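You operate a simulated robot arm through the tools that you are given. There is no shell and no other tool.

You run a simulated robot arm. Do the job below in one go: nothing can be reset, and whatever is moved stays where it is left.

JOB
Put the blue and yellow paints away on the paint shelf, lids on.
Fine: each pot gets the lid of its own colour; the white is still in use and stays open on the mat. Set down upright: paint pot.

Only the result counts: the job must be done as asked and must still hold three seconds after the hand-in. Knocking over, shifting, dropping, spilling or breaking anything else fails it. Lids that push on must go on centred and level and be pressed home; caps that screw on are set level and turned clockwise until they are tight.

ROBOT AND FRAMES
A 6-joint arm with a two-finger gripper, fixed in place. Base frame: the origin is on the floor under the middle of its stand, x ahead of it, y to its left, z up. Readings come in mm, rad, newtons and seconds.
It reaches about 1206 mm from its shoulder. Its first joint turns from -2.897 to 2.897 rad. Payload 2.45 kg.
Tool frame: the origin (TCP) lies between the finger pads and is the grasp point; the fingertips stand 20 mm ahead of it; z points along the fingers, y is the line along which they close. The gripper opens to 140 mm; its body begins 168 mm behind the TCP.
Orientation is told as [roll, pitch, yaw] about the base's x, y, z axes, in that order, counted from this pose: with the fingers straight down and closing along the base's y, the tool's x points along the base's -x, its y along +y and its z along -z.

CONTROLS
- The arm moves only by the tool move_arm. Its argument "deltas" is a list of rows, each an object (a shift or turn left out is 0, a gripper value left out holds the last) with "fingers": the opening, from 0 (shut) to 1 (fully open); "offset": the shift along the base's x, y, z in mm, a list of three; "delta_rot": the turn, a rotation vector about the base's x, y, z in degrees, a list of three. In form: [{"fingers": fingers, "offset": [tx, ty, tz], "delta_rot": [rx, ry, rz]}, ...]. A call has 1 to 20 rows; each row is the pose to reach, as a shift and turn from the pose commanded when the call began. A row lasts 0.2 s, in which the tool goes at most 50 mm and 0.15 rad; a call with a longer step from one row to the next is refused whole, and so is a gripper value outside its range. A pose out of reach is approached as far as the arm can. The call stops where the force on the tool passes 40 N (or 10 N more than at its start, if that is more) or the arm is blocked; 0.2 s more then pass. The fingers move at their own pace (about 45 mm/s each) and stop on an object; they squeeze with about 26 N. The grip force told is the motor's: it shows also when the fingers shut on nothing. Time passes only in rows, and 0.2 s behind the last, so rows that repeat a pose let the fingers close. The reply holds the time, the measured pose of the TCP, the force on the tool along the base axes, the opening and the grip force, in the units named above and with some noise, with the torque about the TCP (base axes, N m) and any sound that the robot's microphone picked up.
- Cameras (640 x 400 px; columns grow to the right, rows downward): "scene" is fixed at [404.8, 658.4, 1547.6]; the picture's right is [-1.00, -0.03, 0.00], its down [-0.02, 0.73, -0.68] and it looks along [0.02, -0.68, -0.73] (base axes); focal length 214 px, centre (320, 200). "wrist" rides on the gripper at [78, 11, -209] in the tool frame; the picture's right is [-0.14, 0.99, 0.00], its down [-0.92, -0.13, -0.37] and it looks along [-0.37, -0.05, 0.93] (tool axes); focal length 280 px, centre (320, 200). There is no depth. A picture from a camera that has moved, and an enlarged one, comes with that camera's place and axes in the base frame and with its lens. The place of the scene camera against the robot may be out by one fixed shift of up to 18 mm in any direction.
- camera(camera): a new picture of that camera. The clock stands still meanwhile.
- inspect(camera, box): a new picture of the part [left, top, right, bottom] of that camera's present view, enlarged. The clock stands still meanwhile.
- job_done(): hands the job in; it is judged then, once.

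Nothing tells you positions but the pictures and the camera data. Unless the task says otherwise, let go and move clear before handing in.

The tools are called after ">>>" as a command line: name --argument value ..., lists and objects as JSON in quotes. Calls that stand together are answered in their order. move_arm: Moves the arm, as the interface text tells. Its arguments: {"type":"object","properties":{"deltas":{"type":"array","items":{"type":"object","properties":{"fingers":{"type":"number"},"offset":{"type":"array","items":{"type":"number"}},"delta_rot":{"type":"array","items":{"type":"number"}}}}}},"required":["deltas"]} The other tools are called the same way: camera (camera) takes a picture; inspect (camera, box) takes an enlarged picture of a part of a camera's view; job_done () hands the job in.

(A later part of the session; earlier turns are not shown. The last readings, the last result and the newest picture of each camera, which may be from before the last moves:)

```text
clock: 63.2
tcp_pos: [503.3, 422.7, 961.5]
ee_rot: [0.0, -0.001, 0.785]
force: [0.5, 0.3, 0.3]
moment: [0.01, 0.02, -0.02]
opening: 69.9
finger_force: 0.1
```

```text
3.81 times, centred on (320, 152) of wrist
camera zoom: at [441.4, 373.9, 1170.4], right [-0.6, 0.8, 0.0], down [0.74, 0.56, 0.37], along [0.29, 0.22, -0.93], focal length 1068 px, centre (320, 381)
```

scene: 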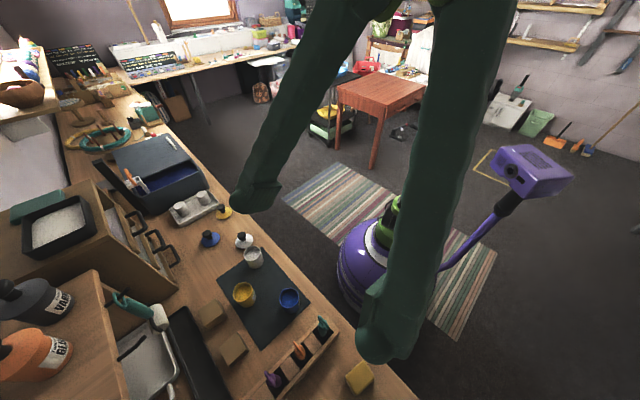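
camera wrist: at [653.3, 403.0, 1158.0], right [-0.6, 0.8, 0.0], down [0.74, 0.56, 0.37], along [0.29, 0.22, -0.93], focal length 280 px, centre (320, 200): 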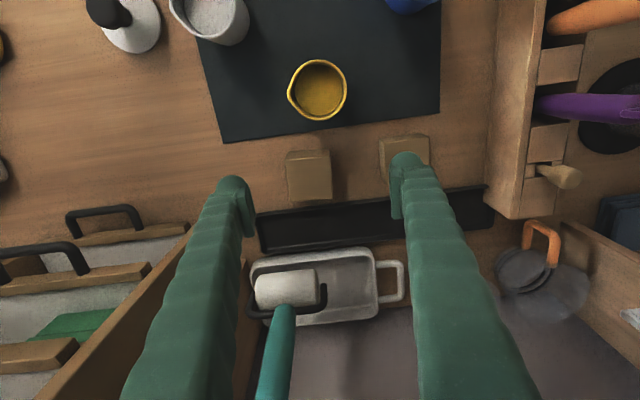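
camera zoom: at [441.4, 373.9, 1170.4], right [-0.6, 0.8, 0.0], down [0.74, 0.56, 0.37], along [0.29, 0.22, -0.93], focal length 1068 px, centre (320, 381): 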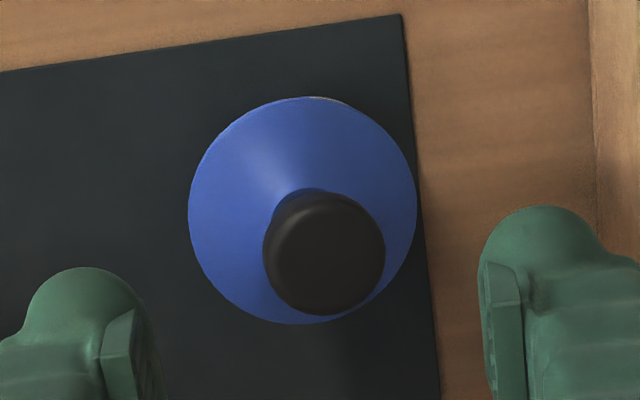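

Well aligned with the knob. I'll descend, grip, lift about 14 mm and pause.

>>> move_arm --deltas '[{"offset": [0.1, 1.0, -40]}, {"offset": [0.1, 1.0, -72]}, {"offset": [0.1, 1.0, -86]}, {"offset": [0.1, 1.0, -86], "fingers": 0.3}, {"offset": [0.1, 1.0, -86], "fingers": 0.15}, {"offset": [0.1, 1.0, -86], "fingers": 0.0}, {"offset": [0.1, 1.0, -86], "fingers": 0.0}, {"offset": [0.1, 1.0, -86], "fingers": 0.0}]'

>>> move_arm --deltas '[{"offset": [0, 0, 5]}, {"offset": [0, 0, 10]}, {"offset": [0, 0, 15]}, {"offset": [0, 0, 15]}]'

>>> inspect --camera "wrist" --box '[240, 100, 400, 220]'

```text
clock: 65.0
tcp_pos: [504.4, 423.7, 876.0]
ee_rot: [0.001, 0.0, 0.785]
force: [0.2, -0.2, -0.6]
moment: [-0.01, 0.01, 0.02]
opening: 31.0
finger_force: 25.8
```

```text
clock: 66.0
tcp_pos: [503.8, 424.2, 890.1]
ee_rot: [-0.001, 0.0, 0.785]
force: [0.1, -0.2, -0.4]
moment: [0.01, 0.04, -0.01]
opening: 30.8
finger_force: 26.4
```

```text
3.33 times, centred on (320, 160) of wrist
camera zoom: at [441.2, 374.6, 1099.4], right [-0.6, 0.8, 0.0], down [0.74, 0.56, 0.37], along [0.29, 0.22, -0.93], focal length 935 px, centre (320, 333)
```

zoom: 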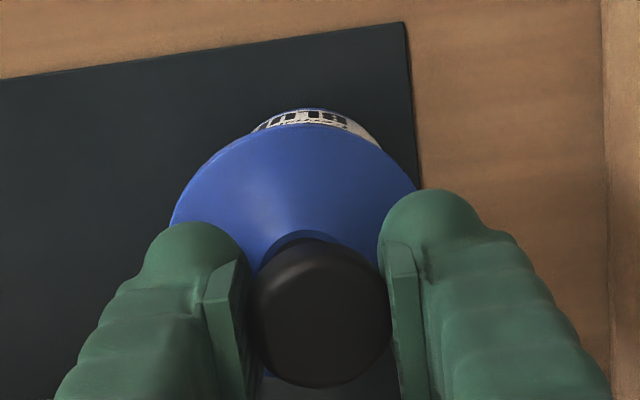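

Held again but still tilted. I'll take it back to the bench, press it gently flat there and regrip for a clean, level hold.

>>> move_arm --deltas '[{"offset": [0, 0, 30]}, {"offset": [0, 0, 58]}, {"offset": [33.5, -22.7, 58]}, {"offset": [67, -45.4, 58]}, {"offset": [100.5, -68.1, 58]}, {"offset": [134, -90.8, 58]}, {"offset": [167.5, -113.5, 58]}, {"offset": [201, -136.2, 58]}, {"offset": [234.5, -159, 58]}, {"offset": [268, -181.6, 58]}, {"offset": [301.5, -204.3, 58]}, {"offset": [335, -227, 58]}, {"offset": [368.6, -249.8, 58]}, {"offset": [368.6, -249.8, 20]}, {"offset": [368.6, -249.8, -20]}, {"offset": [368.6, -249.8, -55]}, {"offset": [368.6, -249.8, -72]}, {"offset": [368.6, -249.8, -79]}, {"offset": [368.6, -249.8, -79]}]'

>>> move_arm --deltas '[{"offset": [0, 0, -1.5]}, {"offset": [0, 0, -3]}, {"offset": [0, 0, -4.5]}, {"offset": [0, 0, -6]}, {"offset": [0, 0, -6]}]'

>>> inspect --camera "wrist" --box '[240, 110, 400, 230]'

```text
clock: 70.0
tcp_pos: [871.9, 174.2, 809.5]
ee_rot: [0.0, 0.001, 0.785]
force: [0.2, -0.8, -0.4]
moment: [-0.01, 0.0, -0.02]
opening: 29.3
finger_force: 26.5
```

```text
clock: 71.2
tcp_pos: [872.7, 173.4, 802.9]
ee_rot: [0.0, 0.002, 0.786]
force: [-0.4, -0.4, -1.0]
moment: [0.01, -0.01, -0.03]
opening: 29.5
finger_force: 25.7
```

```text
3.33 times, centred on (320, 170) of wrist
camera zoom: at [809.8, 124.9, 1013.5], right [-0.6, 0.8, 0.0], down [0.74, 0.56, 0.37], along [0.29, 0.22, -0.93], focal length 935 px, centre (320, 300)
```

zoom: 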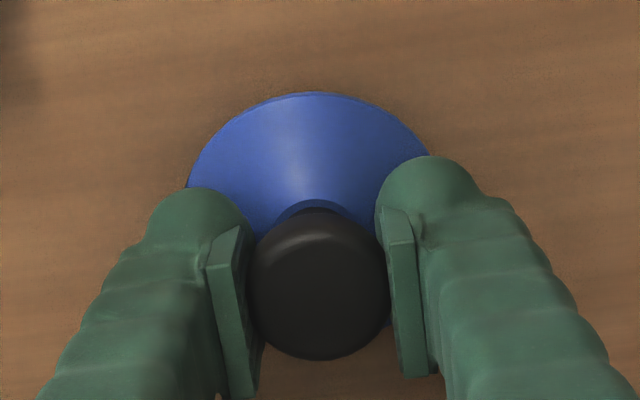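

The lid has already squared up in one direction. I'll continue down until it presses lightly on the bench to flatten the rest.

>>> move_arm --deltas '[{"offset": [0, 0, -1.5]}, {"offset": [0, 0, -3]}, {"offset": [0, 0, -4]}, {"offset": [0, 0, -4]}]'

>>> inspect --camera "wrist" --box '[240, 110, 400, 230]'

```text
clock: 72.2
tcp_pos: [871.7, 173.0, 801.1]
ee_rot: [0.001, -0.001, 0.786]
force: [1.1, -2.8, 23.6]
moment: [0.2, -0.3, -0.03]
opening: 29.4
finger_force: 25.7
```

```text
3.33 times, centred on (320, 170) of wrist
camera zoom: at [809.1, 124.0, 1010.5], right [-0.6, 0.8, 0.0], down [0.74, 0.56, 0.37], along [0.29, 0.22, -0.93], focal length 935 px, centre (320, 300)
```

zoom: 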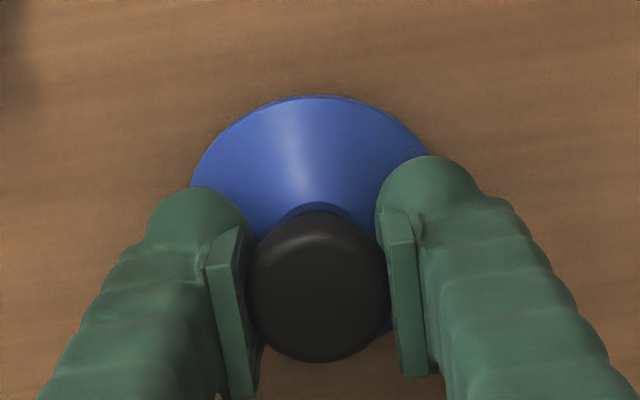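

The lid is pressed close to flat. I'll release, rise a little, and check its pose before regripping.

>>> move_arm --deltas '[{"offset": [0, 0, 2]}, {"offset": [0, 0, 2], "fingers": 0.26}, {"offset": [0, 0, 2], "fingers": 0.35}, {"offset": [0, 0, 2], "fingers": 0.5}, {"offset": [0, 0, 2], "fingers": 0.5}, {"offset": [0, 0, 25], "fingers": 0.5}, {"offset": [0, 0, 25], "fingers": 0.5}]'

>>> inspect --camera "wrist" --box '[240, 110, 400, 230]'

```text
clock: 73.8
tcp_pos: [872.9, 172.9, 824.8]
ee_rot: [0.002, 0.001, 0.785]
force: [-0.4, 0.3, -0.2]
moment: [0.0, 0.02, -0.03]
opening: 70.1
finger_force: 0.0
```

```text
3.33 times, centred on (320, 170) of wrist
camera zoom: at [809.9, 124.4, 1034.5], right [-0.6, 0.8, 0.0], down [0.74, 0.56, 0.37], along [0.29, 0.22, -0.93], focal length 935 px, centre (320, 300)
```

zoom: 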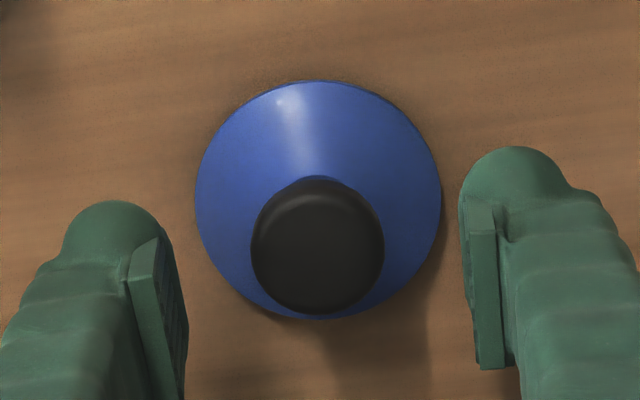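

The lid is flat and level. I'll align to its centre and grip the knob.

>>> move_arm --deltas '[{"offset": [-1.3, -2.0, -10]}, {"offset": [-1.3, -2.0, -24]}, {"offset": [-1.3, -2.0, -24], "fingers": 0.35}, {"offset": [-1.3, -2.0, -24], "fingers": 0.2}, {"offset": [-1.3, -2.0, -24], "fingers": 0.0}, {"offset": [-1.3, -2.0, -24], "fingers": 0.0}, {"offset": [-1.3, -2.0, -24], "fingers": 0.0}]'

>>> inspect --camera "wrist" --box '[240, 110, 400, 230]'

```text
clock: 75.4
tcp_pos: [870.9, 171.7, 802.0]
ee_rot: [0.002, 0.0, 0.785]
force: [0.2, -0.3, 0.3]
moment: [-0.04, 0.0, 0.03]
opening: 29.7
finger_force: 25.4
```

```text
3.33 times, centred on (320, 170) of wrist
camera zoom: at [808.7, 122.3, 1010.7], right [-0.6, 0.8, 0.0], down [0.74, 0.56, 0.37], along [0.29, 0.22, -0.93], focal length 935 px, centre (320, 300)
```

zoom: 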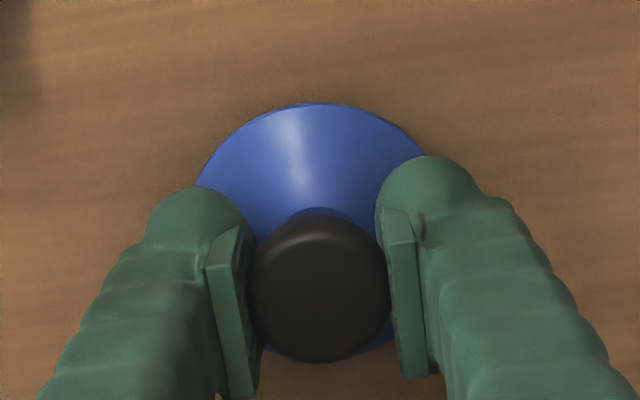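

Gripped level and centred. Using same-image offsets, the correct TCP over the blue pot is (-59.8, 652.3). Carrying it there and lowering to just above the rim.

>>> move_arm --deltas '[{"offset": [0, 0, 30]}, {"offset": [0, 0, 70]}, {"offset": [0, 0, 110]}, {"offset": [0, 0, 141]}, {"offset": [-36.8, 24.7, 141]}, {"offset": [-73.6, 49.4, 141]}, {"offset": [-110.3, 74.1, 141]}, {"offset": [-147.1, 98.8, 141]}, {"offset": [-183.9, 123.6, 141]}, {"offset": [-220.7, 148.3, 141]}, {"offset": [-257.5, 173, 141]}, {"offset": [-294.2, 197.7, 141]}, {"offset": [-331, 222.4, 141]}, {"offset": [-367.8, 247.1, 141]}, {"offset": [-367.8, 247.1, 120]}, {"offset": [-367.8, 247.1, 100]}, {"offset": [-367.8, 247.1, 84]}, {"offset": [-367.8, 247.1, 84]}]'

>>> inspect --camera "wrist" --box '[240, 100, 400, 220]'

>>> move_arm --deltas '[{"offset": [0, 0, -2]}, {"offset": [0, 0, -4]}, {"offset": [0, 0, -6]}, {"offset": [0, 0, -8]}, {"offset": [0, 0, -8]}]'

>>> move_arm --deltas '[{"offset": [0, 0, -1]}, {"offset": [0, 0, -2]}, {"offset": [0, 0, -2]}]'

>>> move_arm --deltas '[{"offset": [0, 0, -1]}, {"offset": [0, 0, -2]}, {"offset": [0, 0, -2]}]'

```text
clock: 79.2
tcp_pos: [502.5, 419.4, 884.2]
ee_rot: [0.001, -0.001, 0.786]
force: [0.4, 0.1, 0.4]
moment: [-0.01, -0.01, -0.02]
opening: 29.5
finger_force: 25.5
```

```text
3.33 times, centred on (320, 160) of wrist
camera zoom: at [440.1, 369.6, 1094.0], right [-0.6, 0.8, 0.0], down [0.74, 0.56, 0.37], along [0.29, 0.22, -0.93], focal length 935 px, centre (320, 333)
```

zoom: 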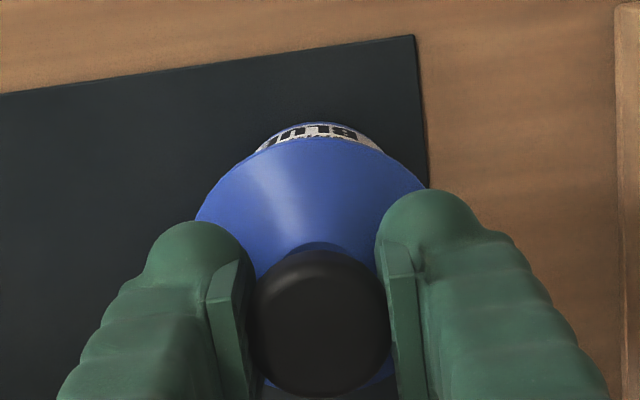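

```text
clock: 80.4
tcp_pos: [503.7, 419.4, 877.1]
ee_rot: [0.002, 0.0, 0.785]
force: [-0.4, 0.1, -0.1]
moment: [0.0, 0.0, 0.0]
opening: 29.6
finger_force: 26.4
```

```text
clock: 81.2
tcp_pos: [502.7, 418.5, 875.3]
ee_rot: [-0.002, 0.0, 0.785]
force: [0.1, -0.4, 0.8]
moment: [0.0, -0.04, 0.0]
opening: 29.7
finger_force: 25.7
```

```text
clock: 82.0
tcp_pos: [503.1, 418.7, 872.1]
ee_rot: [0.0, 0.0, 0.785]
force: [0.0, -1.0, 13.6]
moment: [-0.23, 0.22, 0.0]
opening: 29.4
finger_force: 26.1
```

Now the contact is purely on the near (-v) side, so u is right and v needs about +3 mm. I'll raise slightly, shift and lower again.

>>> move_arm --deltas '[{"offset": [0, 0, 3]}, {"offset": [0, 0, 5]}, {"offset": [2.1, 2.1, 5]}, {"offset": [2.1, 2.1, 3]}, {"offset": [2.1, 2.1, 1]}, {"offset": [2.1, 2.1, 0]}, {"offset": [2.1, 2.1, 0]}]'

>>> move_arm --deltas '[{"offset": [0, 0, -1]}, {"offset": [0, 0, -2]}, {"offset": [0, 0, -2]}]'

```text
clock: 83.6
tcp_pos: [505.4, 421.1, 872.9]
ee_rot: [0.0, 0.0, 0.786]
force: [-0.8, 0.0, 0.3]
moment: [0.0, 0.01, 0.02]
opening: 29.6
finger_force: 25.6
```

```text
clock: 84.4
tcp_pos: [504.8, 421.0, 871.7]
ee_rot: [-0.001, 0.0, 0.786]
force: [0.0, -0.6, -0.2]
moment: [0.0, -0.02, -0.01]
opening: 29.4
finger_force: 25.9
```

No contact now at 871, so the plug is going in. Continuing down.

>>> move_arm --deltas '[{"offset": [0, 0, -1]}, {"offset": [0, 0, -2]}, {"offset": [0, 0, -2]}]'

>>> move_arm --deltas '[{"offset": [0, 0, -1]}, {"offset": [0, 0, -2]}, {"offset": [0, 0, -2]}]'

>>> move_arm --deltas '[{"offset": [0, 0, -1]}, {"offset": [0, 0, -2]}, {"offset": [0, 0, -2]}]'

```text
clock: 85.2
tcp_pos: [505.5, 421.1, 869.0]
ee_rot: [0.001, 0.001, 0.785]
force: [-0.4, -0.8, -0.8]
moment: [-0.02, -0.02, 0.01]
opening: 29.5
finger_force: 26.2
```

```text
clock: 86.0
tcp_pos: [505.5, 421.7, 867.2]
ee_rot: [0.002, 0.0, 0.786]
force: [0.1, -0.7, -0.9]
moment: [-0.02, 0.05, 0.04]
opening: 29.5
finger_force: 26.3
```

```text
clock: 86.8
tcp_pos: [504.9, 421.3, 865.7]
ee_rot: [0.0, 0.001, 0.785]
force: [1.5, 0.0, 28.6]
moment: [0.01, -0.08, 0.0]
opening: 29.6
finger_force: 25.8
```

Seated: the force at 865 is centred (no moment), so the plug is in. I'll release, inspect, then press the knob from above with closed fingers.

>>> move_arm --deltas '[{"offset": [0, 0, 1]}, {"offset": [0, 0, 1], "fingers": 0.26}, {"offset": [0, 0, 1], "fingers": 0.35}, {"offset": [0, 0, 1], "fingers": 0.5}, {"offset": [0, 0, 1], "fingers": 0.5}, {"offset": [0, 0, 35], "fingers": 0.5}, {"offset": [0, 0, 75], "fingers": 0.5}, {"offset": [0, 0, 95], "fingers": 0.5}, {"offset": [0, 0, 95], "fingers": 0.5}]'

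>>> inspect --camera "wrist" --box '[250, 100, 390, 205]'

```text
clock: 88.8
tcp_pos: [505.9, 420.3, 960.6]
ee_rot: [-0.001, -0.001, 0.785]
force: [0.6, 0.1, 0.4]
moment: [0.02, -0.01, -0.01]
opening: 70.1
finger_force: 0.0
```

```text
3.81 times, centred on (320, 152) of wrist
camera zoom: at [443.0, 371.8, 1170.5], right [-0.6, 0.8, 0.0], down [0.74, 0.56, 0.37], along [0.29, 0.22, -0.93], focal length 1068 px, centre (320, 381)
```

zoom: 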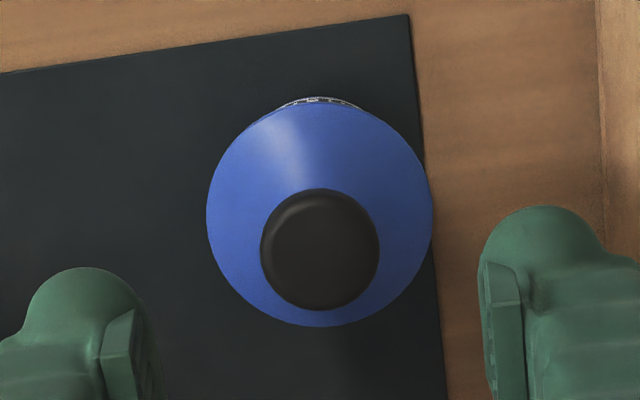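

The lid sits level and centred. I'll close the fingers and press down on the knob.

>>> move_arm --deltas '[{"offset": [0, 0, -10], "fingers": 0.0}, {"offset": [0, 0, -20], "fingers": 0.0}, {"offset": [0, 0, -30], "fingers": 0.0}, {"offset": [0, 0, -40], "fingers": 0.0}, {"offset": [0, 0, -50], "fingers": 0.0}, {"offset": [0, 0, -58], "fingers": 0.0}, {"offset": [0, 0, -60], "fingers": 0.0}, {"offset": [0, 0, -62], "fingers": 0.0}, {"offset": [0, 0, -64], "fingers": 0.0}, {"offset": [0, 0, -66], "fingers": 0.0}, {"offset": [0, 0, -67], "fingers": 0.0}, {"offset": [0, 0, -68], "fingers": 0.0}, {"offset": [0, 0, -69], "fingers": 0.0}, {"offset": [0, 0, -70], "fingers": 0.0}]'

>>> inspect --camera "wrist" --box '[240, 100, 400, 220]'

```text
clock: 90.6
tcp_pos: [505.2, 420.3, 900.4]
ee_rot: [0.001, -0.003, 0.786]
force: [0.0, 0.1, 25.4]
moment: [0.04, 0.04, 0.01]
opening: 6.0
finger_force: 26.3
stopped in row 8: the force on the tool passed its limit at 47 N (the readings are from after the stop); the commanded pose is now the measured one
```

```text
3.33 times, centred on (320, 160) of wrist
camera zoom: at [442.2, 371.5, 1110.4], right [-0.6, 0.8, 0.0], down [0.74, 0.56, 0.37], along [0.29, 0.22, -0.93], focal length 935 px, centre (320, 333)
```

zoom: 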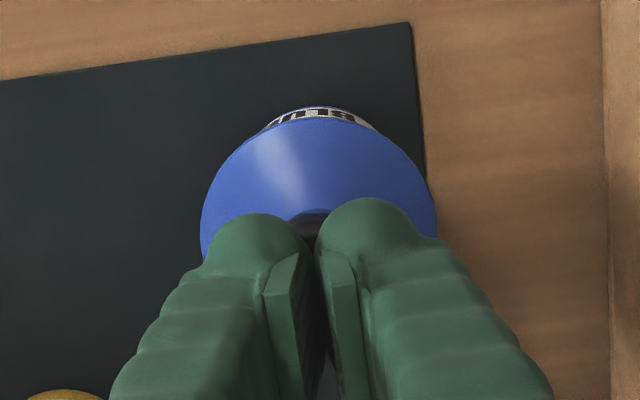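

It made contact at about 900 and peaked at 47 N. I'll press a bit further in small steps and see whether the lid moves.

>>> move_arm --deltas '[{"offset": [0, 0, -0.4], "fingers": 0.0}, {"offset": [0, 0, -0.8], "fingers": 0.0}, {"offset": [0, 0, -1.2], "fingers": 0.0}, {"offset": [0, 0, -1.6], "fingers": 0.0}, {"offset": [0, 0, -2.0], "fingers": 0.0}]'

>>> move_arm --deltas '[{"offset": [0, 0, -0.4], "fingers": 0.0}, {"offset": [0, 0, -0.8], "fingers": 0.0}, {"offset": [0, 0, -1.2], "fingers": 0.0}, {"offset": [0, 0, -1.6], "fingers": 0.0}, {"offset": [0, 0, -2.0], "fingers": 0.0}]'

```text
clock: 91.3
tcp_pos: [505.8, 421.1, 899.8]
ee_rot: [0.0, -0.003, 0.785]
force: [0.1, -0.1, 23.1]
moment: [-0.01, 0.05, 0.01]
opening: 5.8
finger_force: 26.1
stopped in row 3: the force on the tool passed its limit at 42 N (the readings are from after the stop); the commanded pose is now the measured one
```

```text
clock: 91.8
tcp_pos: [505.0, 420.3, 901.5]
ee_rot: [-0.001, -0.002, 0.787]
force: [-0.7, -0.1, 23.3]
moment: [-0.05, 0.03, -0.03]
opening: 5.8
finger_force: 26.0
stopped in row 2: the force on the tool passed its limit at 42 N (the readings are from after the stop); the commanded pose is now the measured one
```

The lid doesn't move further under more than 42 N, so it appears bottomed. I'll back off and check the rim from the front for any remaining gap.

>>> move_arm --deltas '[{"offset": [0, 0, 25]}, {"offset": [-20, -20, 60], "fingers": 0.8}, {"offset": [-45, -45, 60], "delta_rot": [5.2, -5.2, 0]}, {"offset": [-70, -70, 60], "delta_rot": [10.4, -10.4, 0]}, {"offset": [-95, -95, 60], "delta_rot": [15.6, -15.6, 0]}, {"offset": [-120, -120, 60], "delta_rot": [20.8, -20.8, 0]}, {"offset": [-120, -120, 40], "delta_rot": [26, -26, 0]}, {"offset": [-120, -120, 20], "delta_rot": [31.2, -31.2, 0]}, {"offset": [-120, -120, 0], "delta_rot": [36.4, -36.4, 0]}, {"offset": [-120, -120, -20], "delta_rot": [41.6, -41.6, 0]}, {"offset": [-120, -120, -40], "delta_rot": [46.6, -46.6, 0]}, {"offset": [-120, -120, -40], "delta_rot": [46.6, -46.6, 0]}]'

>>> inspect --camera "wrist" --box '[290, 130, 350, 210]'

>>> inspect --camera "wrist" --box '[270, 230, 320, 330]'

```text
clock: 94.4
tcp_pos: [385.8, 300.4, 860.3]
ee_rot: [0.001, -1.153, 0.786]
force: [-0.3, -0.7, -0.2]
moment: [-0.01, -0.02, 0.02]
opening: 111.7
finger_force: 0.0
```

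```text
5.00 times, centred on (320, 170) of wrist
camera zoom: at [221.0, 149.2, 874.1], right [-0.66, 0.74, 0.13], down [0.12, -0.06, 0.99], along [0.74, 0.67, -0.04], focal length 1402 px, centre (320, 350)
```

zoom: 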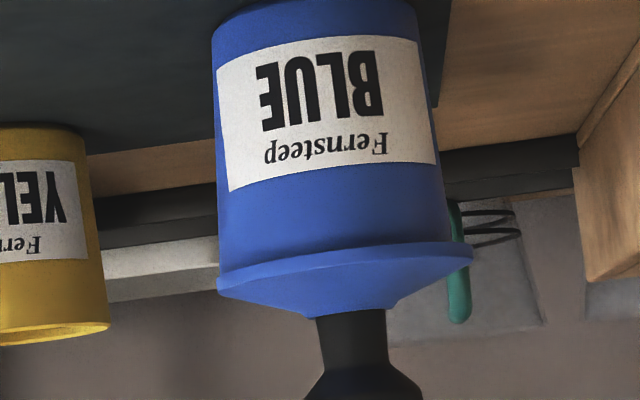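

```text
4.00 times, centred on (295, 280) of wrist
camera zoom: at [221.0, 149.2, 874.1], right [-0.66, 0.74, 0.13], down [0.12, -0.06, 0.99], along [0.74, 0.67, -0.04], focal length 1122 px, centre (420, -120)
```

zoom: 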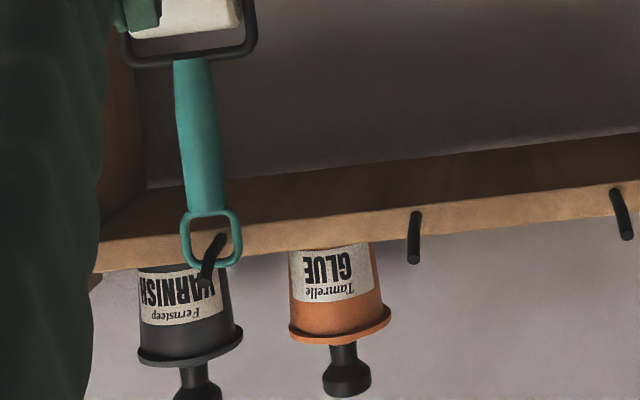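

The blue lid is now flush and level all round, just like the lids on the VARNISH and GLUE pots. Next is the yellow lid, at about (-586, 631). I'll go above it, using a different finger yaw because a tray sits right beside it.

>>> move_arm --deltas '[{"offset": [0, 0, 25], "delta_rot": [-5.2, 5.2, 0]}, {"offset": [0, 0, 50], "delta_rot": [-10.4, 10.4, 0]}, {"offset": [0, 0, 75], "delta_rot": [-15.6, 15.6, 0]}, {"offset": [0, 0, 100], "delta_rot": [-20.8, 20.8, 0]}, {"offset": [0, 0, 115], "delta_rot": [-26, 26, 0]}, {"offset": [38, -21, 115], "delta_rot": [-31.2, 31.2, 0], "fingers": 0.5}, {"offset": [76, -43, 115], "delta_rot": [-36.4, 36.4, 0]}, {"offset": [114, -64, 115], "delta_rot": [-41.6, 41.6, 0]}, {"offset": [152, -86, 115], "delta_rot": [-46.6, 46.6, 0]}, {"offset": [190, -107, 115], "delta_rot": [-46.6, 46.6, 0]}, {"offset": [228, -128, 115], "delta_rot": [-46.6, 46.6, 0]}, {"offset": [266, -150, 115], "delta_rot": [-46.6, 46.6, 0]}, {"offset": [304, -171, 115], "delta_rot": [-46.6, 46.6, 0]}, {"offset": [342, -192, 115], "delta_rot": [-46.6, 46.6, 0]}, {"offset": [380, -214, 115], "delta_rot": [-46.6, 46.6, 0]}, {"offset": [418, -235, 115], "delta_rot": [-46.6, 46.6, 0]}, {"offset": [456, -256, 110], "delta_rot": [-46.6, 46.6, 0]}, {"offset": [475, -267, 100], "delta_rot": [-46.6, 46.6, 0]}, {"offset": [475, -267, 100], "delta_rot": [-46.6, 46.6, 0]}]'

>>> move_arm --deltas '[{"delta_rot": [0, 0, -7.5]}, {"delta_rot": [0, 0, -15]}, {"delta_rot": [0, 0, -22.5]}, {"delta_rot": [0, 0, -30]}, {"delta_rot": [0, 0, -37.5]}, {"delta_rot": [0, 0, -45]}, {"delta_rot": [0, 0, -45]}]'

>>> camera --camera "wrist"

>>> inspect --camera "wrist" --box '[240, 90, 400, 210]'

```text
clock: 98.4
tcp_pos: [861.8, 33.1, 959.3]
ee_rot: [-0.001, -0.001, 0.784]
force: [-0.7, -0.8, 0.4]
moment: [0.01, 0.02, 0.0]
opening: 70.0
finger_force: 0.0
```

```text
clock: 100.0
tcp_pos: [860.0, 33.4, 959.6]
ee_rot: [-0.001, -0.002, -0.002]
force: [0.1, 0.6, 0.5]
moment: [0.03, -0.03, 0.01]
opening: 70.1
finger_force: 0.1
```

```text
taken
camera wrist: at [782.9, 43.5, 1169.3], right [0.14, 0.99, 0.0], down [0.92, -0.13, 0.37], along [0.37, -0.05, -0.93], focal length 280 px, centre (320, 200)
```

wrist: 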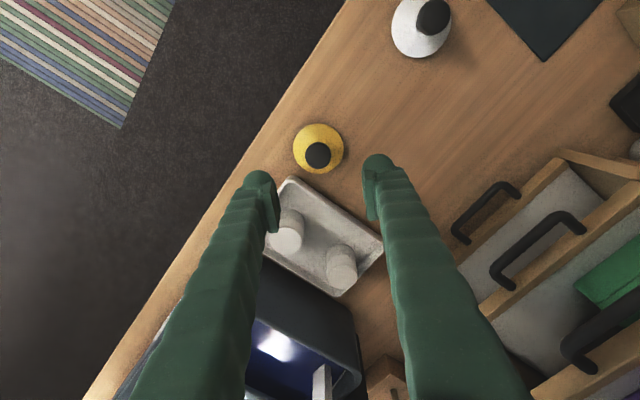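

```text
3.33 times, centred on (320, 150) of wrist
camera zoom: at [782.9, 43.5, 1169.3], right [0.14, 0.99, 0.0], down [0.92, -0.13, 0.37], along [0.37, -0.05, -0.93], focal length 935 px, centre (320, 367)
```

zoom: 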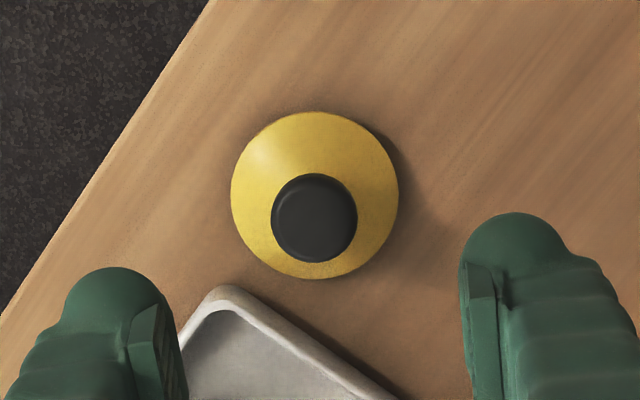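

With the fingers closing along base y, the tray is clear. I'll make the small alignment correction and descend partway to recheck.

>>> move_arm --deltas '[{"offset": [3.5, -2.8, -40]}, {"offset": [3.5, -2.8, -80]}, {"offset": [3.5, -2.8, -115]}, {"offset": [3.5, -2.8, -135]}, {"offset": [3.5, -2.8, -135]}]'

>>> inspect --camera "wrist" --box '[240, 110, 400, 230]'

```text
clock: 101.2
tcp_pos: [864.7, 31.3, 824.3]
ee_rot: [0.001, 0.0, 0.001]
force: [-0.5, 0.7, 0.3]
moment: [0.01, -0.01, -0.04]
opening: 69.8
finger_force: 0.2
```

```text
3.33 times, centred on (320, 170) of wrist
camera zoom: at [786.3, 40.6, 1033.7], right [0.14, 0.99, 0.0], down [0.92, -0.13, 0.37], along [0.37, -0.05, -0.93], focal length 935 px, centre (320, 300)
```

zoom: 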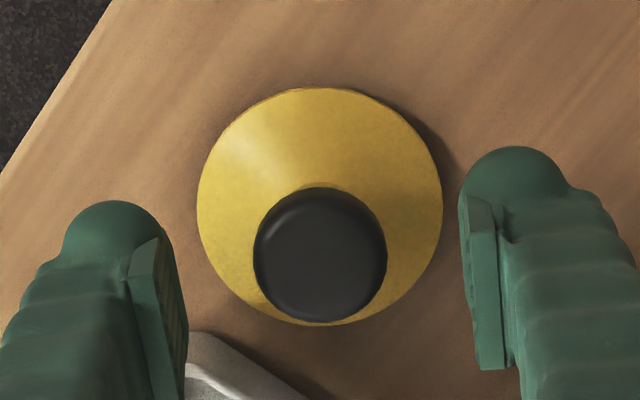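

Well centred (within 0.5 mm). Lowering to grip height and closing.

>>> move_arm --deltas '[{"offset": [0.4, 0, -12]}, {"offset": [0.4, 0, -25]}, {"offset": [0.4, 0, -25], "fingers": 0.35}, {"offset": [0.4, 0, -25], "fingers": 0.2}, {"offset": [0.4, 0, -25], "fingers": 0.0}, {"offset": [0.4, 0, -25], "fingers": 0.0}, {"offset": [0.4, 0, -25], "fingers": 0.0}]'

>>> inspect --camera "wrist" --box '[240, 110, 400, 230]'

```text
clock: 102.8
tcp_pos: [864.4, 31.4, 799.8]
ee_rot: [0.0, 0.002, -0.001]
force: [-0.4, -0.8, -0.1]
moment: [-0.01, -0.01, 0.01]
opening: 28.9
finger_force: 25.6
```

```text
3.33 times, centred on (320, 170) of wrist
camera zoom: at [786.4, 40.4, 1009.4], right [0.14, 0.99, 0.0], down [0.92, -0.13, 0.37], along [0.37, -0.05, -0.93], focal length 935 px, centre (320, 300)
```

zoom: 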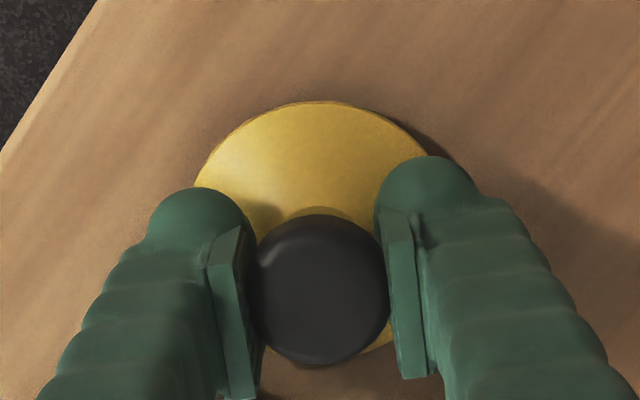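

Yellow lid gripped level and centred. I'll lift, carry it to the yellow pot while turning back to the 45° yaw, and stop just above the rim.

>>> move_arm --deltas '[{"offset": [0, 0, 35]}, {"offset": [0, 0, 75]}, {"offset": [0, 0, 115]}, {"offset": [0, 0, 143.5]}, {"offset": [-20.6, 37.6, 143.5], "delta_rot": [0, 0, 4.5]}, {"offset": [-41.3, 75.2, 143.5], "delta_rot": [0, 0, 9]}, {"offset": [-61.9, 112.9, 143.5], "delta_rot": [0, 0, 13.5]}, {"offset": [-82.5, 150.5, 143.5], "delta_rot": [0, 0, 18]}, {"offset": [-103.2, 188.1, 143.5], "delta_rot": [0, 0, 22.5]}, {"offset": [-123.8, 225.7, 143.5], "delta_rot": [0, 0, 27]}, {"offset": [-144.4, 263.3, 143.5], "delta_rot": [0, 0, 31.5]}, {"offset": [-165, 301, 143.5], "delta_rot": [0, 0, 36]}, {"offset": [-185.7, 338.6, 143.5], "delta_rot": [0, 0, 40.5]}, {"offset": [-206.3, 376.2, 143.5], "delta_rot": [0, 0, 45]}, {"offset": [-206.3, 376.2, 143.5], "delta_rot": [0, 0, 45]}, {"offset": [-206.3, 376.2, 120], "delta_rot": [0, 0, 45]}, {"offset": [-206.3, 376.2, 98.5], "delta_rot": [0, 0, 45]}, {"offset": [-206.3, 376.2, 98.5], "delta_rot": [0, 0, 45]}]'

>>> camera --camera "wrist"

>>> inspect --camera "wrist" --box '[240, 100, 400, 220]'

```text
clock: 106.6
tcp_pos: [658.8, 408.0, 897.9]
ee_rot: [0.001, 0.0, 0.787]
force: [0.1, -0.1, -0.7]
moment: [0.03, 0.03, 0.01]
opening: 29.0
finger_force: 25.8
```

```text
taken
camera wrist: at [595.2, 357.9, 1107.4], right [-0.6, 0.8, 0.0], down [0.74, 0.56, 0.37], along [0.29, 0.22, -0.93], focal length 280 px, centre (320, 200)
```

wrist: 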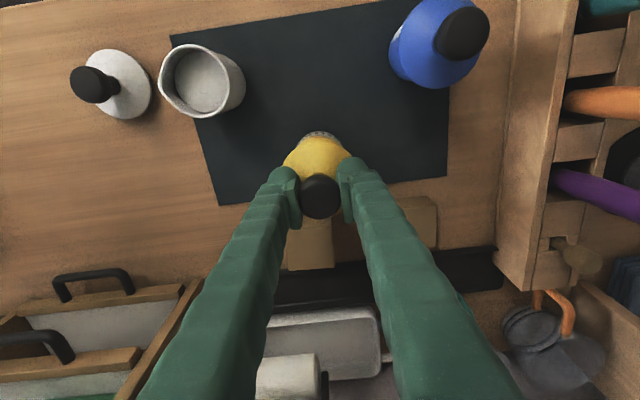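

```text
3.33 times, centred on (320, 160) of wrist
camera zoom: at [595.2, 357.9, 1107.4], right [-0.6, 0.8, 0.0], down [0.74, 0.56, 0.37], along [0.29, 0.22, -0.93], focal length 935 px, centre (320, 333)
```

zoom: 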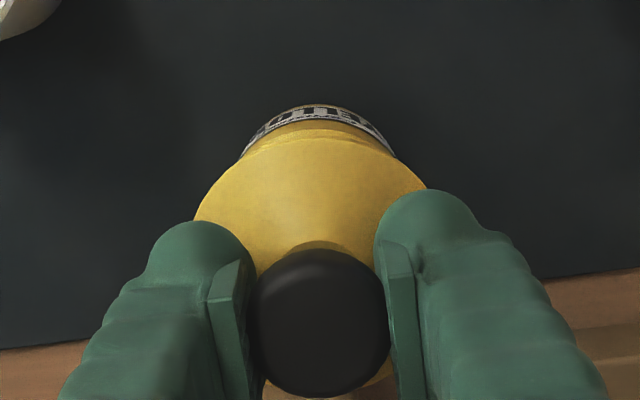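

Aligned over the yellow pot. Lowering in small steps while checking force.

>>> move_arm --deltas '[{"offset": [0, 0, -8]}, {"offset": [0, 0, -15]}, {"offset": [0, 0, -20]}, {"offset": [0, 0, -24]}, {"offset": [0, 0, -24]}]'

>>> move_arm --deltas '[{"offset": [0, 0, -1]}, {"offset": [0, 0, -2]}, {"offset": [0, 0, -2]}]'

>>> move_arm --deltas '[{"offset": [0, 0, -1]}, {"offset": [0, 0, -2]}, {"offset": [0, 0, -2]}]'

```text
clock: 107.8
tcp_pos: [658.9, 406.9, 874.1]
ee_rot: [-0.001, 0.0, 0.786]
force: [0.5, -0.1, -0.3]
moment: [-0.02, 0.01, -0.01]
opening: 28.7
finger_force: 26.2
```

```text
clock: 108.6
tcp_pos: [658.2, 407.0, 871.6]
ee_rot: [0.001, 0.0, 0.786]
force: [1.4, 1.3, 7.5]
moment: [0.16, -0.15, 0.02]
opening: 29.1
finger_force: 25.9
```

```text
clock: 109.4
tcp_pos: [657.7, 405.6, 870.2]
ee_rot: [0.0, 0.0, 0.786]
force: [2.8, 0.0, 20.3]
moment: [0.36, -0.39, -0.04]
opening: 28.7
finger_force: 26.2
```

Contact is on the far (+v) side, so I'm about 2.5 mm too deep. I'll raise, shift back and lower again.

>>> move_arm --deltas '[{"offset": [0, 0, 4]}, {"offset": [0, 0, 7]}, {"offset": [-1.6, -1.9, 7]}, {"offset": [-1.6, -1.9, 4]}, {"offset": [-1.6, -1.9, 2]}, {"offset": [-1.6, -1.9, 0]}, {"offset": [-1.6, -1.9, 0]}]'

>>> move_arm --deltas '[{"offset": [0, 0, -1]}, {"offset": [0, 0, -2]}, {"offset": [0, 0, -2]}]'

```text
clock: 111.0
tcp_pos: [655.7, 406.4, 870.3]
ee_rot: [0.001, 0.0, 0.785]
force: [-0.4, 0.0, 0.1]
moment: [0.01, 0.03, 0.0]
opening: 29.0
finger_force: 25.8
```

```text
clock: 111.8
tcp_pos: [657.1, 405.6, 868.1]
ee_rot: [0.001, 0.0, 0.784]
force: [0.7, -1.1, -0.5]
moment: [0.01, -0.01, 0.02]
opening: 29.0
finger_force: 25.9
```

The plug is entering freely now. Continuing down to the seat.

>>> move_arm --deltas '[{"offset": [0, 0, -1]}, {"offset": [0, 0, -2]}, {"offset": [0, 0, -2]}]'

>>> move_arm --deltas '[{"offset": [0, 0, -1]}, {"offset": [0, 0, -2]}, {"offset": [0, 0, -2]}]'

```text
clock: 112.6
tcp_pos: [657.6, 405.8, 865.3]
ee_rot: [0.0, -0.001, 0.785]
force: [0.5, -0.2, 0.3]
moment: [-0.02, 0.02, -0.03]
opening: 29.1
finger_force: 26.3
```

```text
clock: 113.4
tcp_pos: [657.4, 405.2, 865.6]
ee_rot: [0.0, 0.0, 0.785]
force: [0.0, -0.1, 15.8]
moment: [-0.32, 0.3, 0.02]
opening: 29.0
finger_force: 26.6
```

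The plug is in; the near edge of the disc touches first because the lid tilted slightly in the grip. I'll ease 1 mm further, release and inspect.

>>> move_arm --deltas '[{"offset": [0, 0, -0.8]}, {"offset": [0, 0, -0.8], "fingers": 0.26}, {"offset": [0, 0, -0.8], "fingers": 0.35}, {"offset": [0, 0, -0.8], "fingers": 0.5}, {"offset": [0, 0, -0.8], "fingers": 0.5}, {"offset": [0, 0, 35], "fingers": 0.5}, {"offset": [0, 0, 75], "fingers": 0.5}, {"offset": [0, 0, 95], "fingers": 0.5}, {"offset": [0, 0, 95], "fingers": 0.5}]'

>>> inspect --camera "wrist" --box '[250, 100, 390, 205]'

```text
clock: 115.4
tcp_pos: [656.4, 406.6, 959.7]
ee_rot: [0.002, 0.001, 0.784]
force: [0.3, 0.4, -1.0]
moment: [-0.02, -0.03, 0.01]
opening: 69.9
finger_force: 0.0
```

```text
3.81 times, centred on (320, 152) of wrist
camera zoom: at [594.3, 357.1, 1168.9], right [-0.6, 0.8, 0.0], down [0.74, 0.56, 0.37], along [0.29, 0.22, -0.93], focal length 1068 px, centre (320, 381)
```

zoom: 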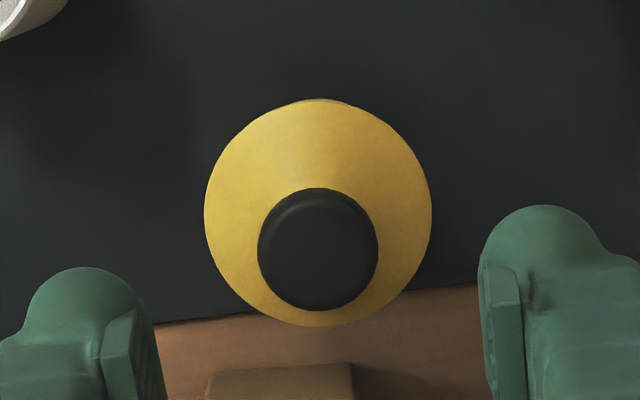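

The yellow lid is level and looks seated like the blue one. I'll close the fingers and press it home.

>>> move_arm --deltas '[{"offset": [0, 0, -8], "fingers": 0.0}, {"offset": [0, 0, -16], "fingers": 0.0}, {"offset": [0, 0, -24], "fingers": 0.0}, {"offset": [0, 0, -32], "fingers": 0.0}, {"offset": [0, 0, -40], "fingers": 0.0}, {"offset": [0, 0, -48], "fingers": 0.0}, {"offset": [0, 0, -54], "fingers": 0.0}, {"offset": [0, 0, -57], "fingers": 0.0}, {"offset": [0, 0, -59], "fingers": 0.0}, {"offset": [0, 0, -60.5], "fingers": 0.0}, {"offset": [0, 0, -62], "fingers": 0.0}, {"offset": [0, 0, -63.5], "fingers": 0.0}, {"offset": [0, 0, -65], "fingers": 0.0}, {"offset": [0, 0, -66.5], "fingers": 0.0}]'

>>> move_arm --deltas '[{"offset": [0, 0, -0.5], "fingers": 0.0}, {"offset": [0, 0, -1.0], "fingers": 0.0}, {"offset": [0, 0, -1.5], "fingers": 0.0}, {"offset": [0, 0, -2.0], "fingers": 0.0}]'

```text
clock: 117.7
tcp_pos: [656.1, 406.2, 900.1]
ee_rot: [0.001, -0.002, 0.785]
force: [0.6, 0.9, 24.0]
moment: [0.02, -0.01, 0.0]
opening: 6.0
finger_force: 25.8
stopped in row 11: the force on the tool passed its limit at 45 N (the readings are from after the stop); the commanded pose is now the measured one
```

```text
clock: 118.3
tcp_pos: [655.6, 405.3, 900.5]
ee_rot: [0.001, -0.002, 0.784]
force: [1.1, -0.1, 23.7]
moment: [0.03, -0.04, 0.04]
opening: 6.0
finger_force: 25.8
stopped in row 2: the force on the tool passed its limit at 42 N (the readings are from after the stop); the commanded pose is now the measured one
```

Same firm stop at about 900 as the blue. I'll back off and check the yellow lid's rim from the front.

>>> move_arm --deltas '[{"offset": [0, 0, 30]}, {"offset": [-20, -20, 60], "fingers": 0.7}, {"offset": [-45, -45, 60], "delta_rot": [5.2, -5.2, 0]}, {"offset": [-70, -70, 60], "delta_rot": [10.4, -10.4, 0]}, {"offset": [-95, -95, 60], "delta_rot": [15.6, -15.6, 0]}, {"offset": [-120, -120, 60], "delta_rot": [20.8, -20.8, 0]}, {"offset": [-140, -140, 50], "delta_rot": [26, -26, 0]}, {"offset": [-140, -140, 40], "delta_rot": [31.2, -31.2, 0]}, {"offset": [-140, -140, 20], "delta_rot": [36.4, -36.4, 0]}, {"offset": [-140, -140, 0], "delta_rot": [41.6, -41.6, 0]}, {"offset": [-140, -140, -20], "delta_rot": [46.6, -46.6, 0]}, {"offset": [-140, -140, -20], "delta_rot": [46.6, -46.6, 0]}]'

>>> camera --camera "wrist"

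>>> inspect --camera "wrist" --box '[285, 125, 355, 205]'

```text
clock: 120.9
tcp_pos: [516.8, 265.9, 880.1]
ee_rot: [-0.002, -1.151, 0.786]
force: [-0.2, 0.8, 0.5]
moment: [-0.02, 0.01, -0.01]
opening: 98.1
finger_force: 0.0
```

```text
taken
camera wrist: at [351.8, 113.9, 893.7], right [-0.66, 0.74, 0.13], down [0.12, -0.06, 0.99], along [0.74, 0.67, -0.04], focal length 280 px, centre (320, 200)
```

wrist: 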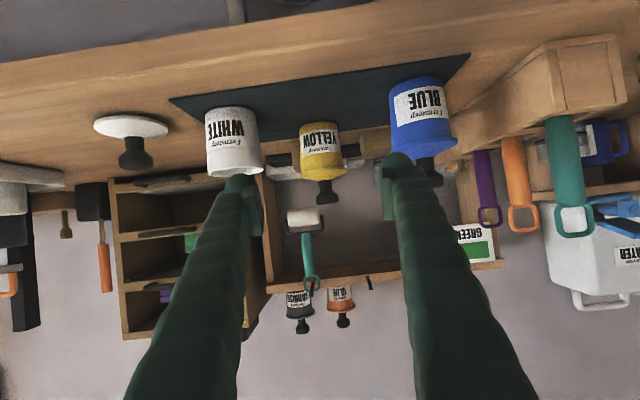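

```text
5.00 times, centred on (320, 165) of wrist
camera zoom: at [351.8, 113.9, 893.7], right [-0.66, 0.74, 0.13], down [0.12, -0.06, 0.99], along [0.74, 0.67, -0.04], focal length 1402 px, centre (320, 375)
```

zoom: 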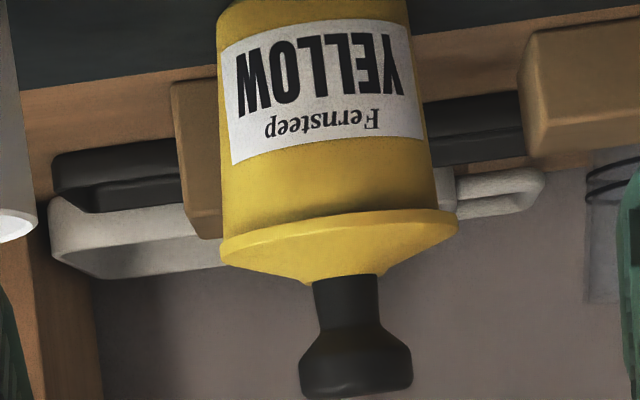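

Yellow's lid is flush too. Now I'll look at the top of the paint shelf from above to find free space and the exact height.

>>> move_arm --deltas '[{"offset": [0, 0, 45]}, {"offset": [0, 0, 90]}, {"offset": [0, 0, 135], "delta_rot": [-3, 3, 0]}, {"offset": [0, 0, 180], "delta_rot": [-6, 6, 0]}, {"offset": [0, 0, 225], "delta_rot": [-9, 9, 0]}, {"offset": [0, 0, 270], "delta_rot": [-12, 12, 0]}, {"offset": [-5, 30, 300], "delta_rot": [-15, 15, 0]}, {"offset": [-12, 65, 325], "delta_rot": [-18, 18, 0]}, {"offset": [-18, 100, 350], "delta_rot": [-21, 21, 0]}, {"offset": [-24, 138, 375], "delta_rot": [-24, 24, 0]}, {"offset": [-31, 176, 400], "delta_rot": [-27, 27, 0]}, {"offset": [-37, 212, 425], "delta_rot": [-29, 29, 0]}, {"offset": [-43, 250, 440], "delta_rot": [-29, 29, 0]}, {"offset": [-49, 286, 450], "delta_rot": [-29, 29, 0]}, {"offset": [-49, 286, 450], "delta_rot": [-29, 29, 0]}]'

>>> camera --camera "wrist"

>>> inspect --camera "wrist" --box '[180, 120, 420, 290]'

```text
clock: 124.1
tcp_pos: [467.4, 552.2, 1330.4]
ee_rot: [0.0, -0.435, 0.784]
force: [-0.4, 0.5, 0.1]
moment: [-0.01, -0.01, 0.02]
opening: 98.1
finger_force: 0.1
```

```text
taken
camera wrist: at [347.7, 445.5, 1487.5], right [-0.61, 0.79, 0.06], down [0.57, 0.39, 0.72], along [0.55, 0.48, -0.69], focal length 280 px, centre (320, 200)
```

wrist: 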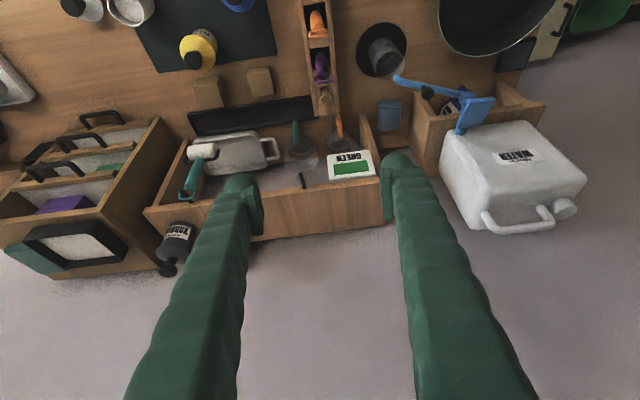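

```text
2.35 times, centred on (300, 205) of wrist
camera zoom: at [347.7, 445.5, 1487.5], right [-0.61, 0.79, 0.06], down [0.57, 0.39, 0.72], along [0.55, 0.48, -0.69], focal length 660 px, centre (367, 188)
```

zoom: 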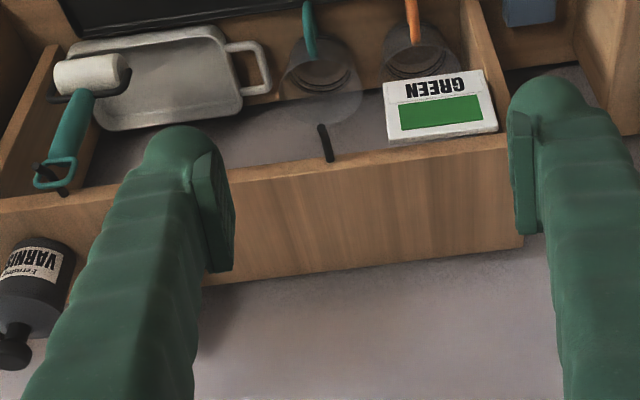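

The shelf top is clear from about u=-130 to u=186 (front edge v≈963, z≈1067), with GLUE and VARNISH further along. Both lids are on, so I'll go in front of the blue pot with the hand tilted for a side grip that keeps it upright.

>>> move_arm --deltas '[{"offset": [-5.6, -19.8, -36], "delta_rot": [2.42, -2.42, 0], "fingers": 0.62}, {"offset": [-11.1, -39.5, -72], "delta_rot": [4.83, -4.83, 0]}, {"offset": [-16.7, -59.3, -108], "delta_rot": [7.25, -7.25, 0]}, {"offset": [-22.2, -79, -143], "delta_rot": [9.67, -9.67, 0]}, {"offset": [-27.8, -98.8, -179], "delta_rot": [12.1, -12.1, 0]}, {"offset": [-33.4, -118.5, -215], "delta_rot": [14.5, -14.5, 0]}, {"offset": [-38.9, -138.3, -251], "delta_rot": [16.9, -16.9, 0]}, {"offset": [-44.5, -158, -287], "delta_rot": [19.3, -19.3, 0]}, {"offset": [-50, -177.8, -323], "delta_rot": [21.75, -21.75, 0]}, {"offset": [-55.6, -197.5, -358], "delta_rot": [24.2, -24.2, 0]}, {"offset": [-61.1, -217.3, -394], "delta_rot": [26.6, -26.6, 0]}, {"offset": [-66.7, -237, -430], "delta_rot": [29, -29, 0]}, {"offset": [-66.7, -237, -470], "delta_rot": [29, -29, 0]}, {"offset": [-66.7, -237, -505], "delta_rot": [29, -29, 0]}, {"offset": [-66.7, -237, -533], "delta_rot": [29, -29, 0]}, {"offset": [-66.7, -237, -533], "delta_rot": [29, -29, 0]}]'

>>> camera --camera "wrist"

>>> inspect --camera "wrist" --box '[230, 110, 410, 230]'

```text
clock: 127.5
tcp_pos: [401.6, 314.1, 797.3]
ee_rot: [-0.001, -1.151, 0.785]
force: [-0.2, -0.1, 0.2]
moment: [0.0, 0.0, 0.02]
opening: 86.8
finger_force: 0.1
```

```text
taken
camera wrist: at [236.4, 162.9, 810.7], right [-0.66, 0.74, 0.13], down [0.12, -0.06, 0.99], along [0.74, 0.67, -0.04], focal length 280 px, centre (320, 200)
```

wrist: 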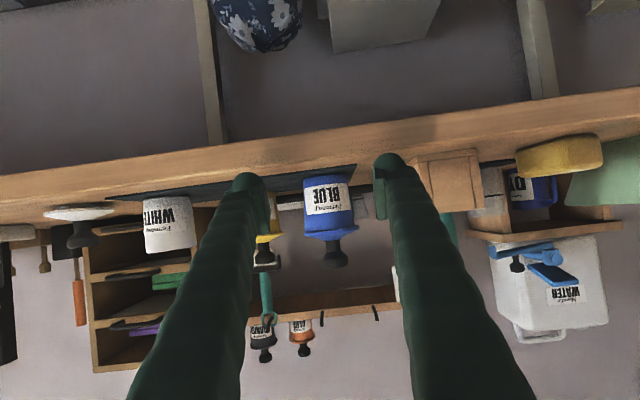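

```text
3.33 times, centred on (320, 170) of wrist
camera zoom: at [236.4, 162.9, 810.7], right [-0.66, 0.74, 0.13], down [0.12, -0.06, 0.99], along [0.74, 0.67, -0.04], focal length 935 px, centre (320, 300)
```

zoom: 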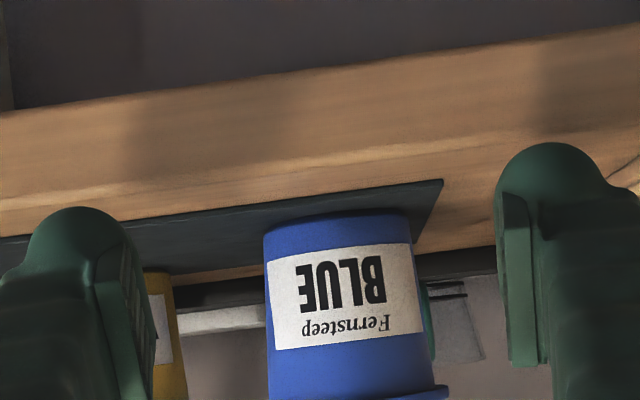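

The blue pot sits between the open fingers, offset by about 2 mm. I'll correct, move forward to straddle it, and check before closing.

>>> move_arm --deltas '[{"offset": [-1.2, 1.2, 0]}, {"offset": [25, 27.5, 0]}, {"offset": [52, 54.4, 0]}, {"offset": [78, 80.4, 0]}, {"offset": [95, 97.4, 0]}, {"offset": [103.9, 106.3, 0]}, {"offset": [103.9, 106.3, 0]}]'

>>> camera --camera "wrist"

>>> inspect --camera "wrist" --box '[230, 110, 410, 230]'

>>> inspect --camera "scene" --box '[230, 250, 350, 340]'

```text
clock: 129.1
tcp_pos: [505.4, 422.3, 796.4]
ee_rot: [0.001, -1.152, 0.785]
force: [1.2, 0.8, -0.4]
moment: [-0.01, 0.02, -0.01]
opening: 87.0
finger_force: 0.1
```

```text
taken
camera wrist: at [340.7, 269.4, 810.8], right [-0.66, 0.74, 0.13], down [0.12, -0.06, 0.99], along [0.74, 0.67, -0.04], focal length 280 px, centre (320, 200)
```

wrist: 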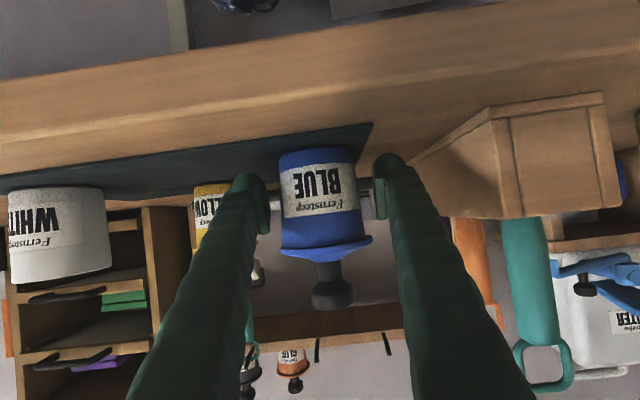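

```text
3.33 times, centred on (320, 170) of wrist
camera zoom: at [340.7, 269.4, 810.8], right [-0.66, 0.74, 0.13], down [0.12, -0.06, 0.99], along [0.74, 0.67, -0.04], focal length 935 px, centre (320, 300)
```

zoom: 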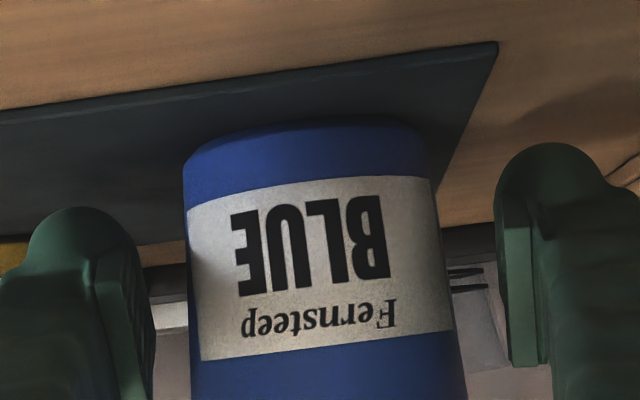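

```text
4.44 times, centred on (290, 295) of scene
camera zoom: at [404.8, 658.4, 1547.6], right [-1.0, -0.03, 0.0], down [-0.02, 0.73, -0.68], along [0.02, -0.68, -0.73], focal length 953 px, centre (453, -222)
```

zoom: 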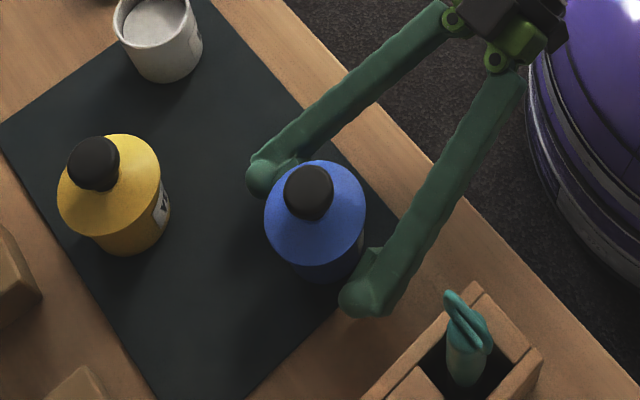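

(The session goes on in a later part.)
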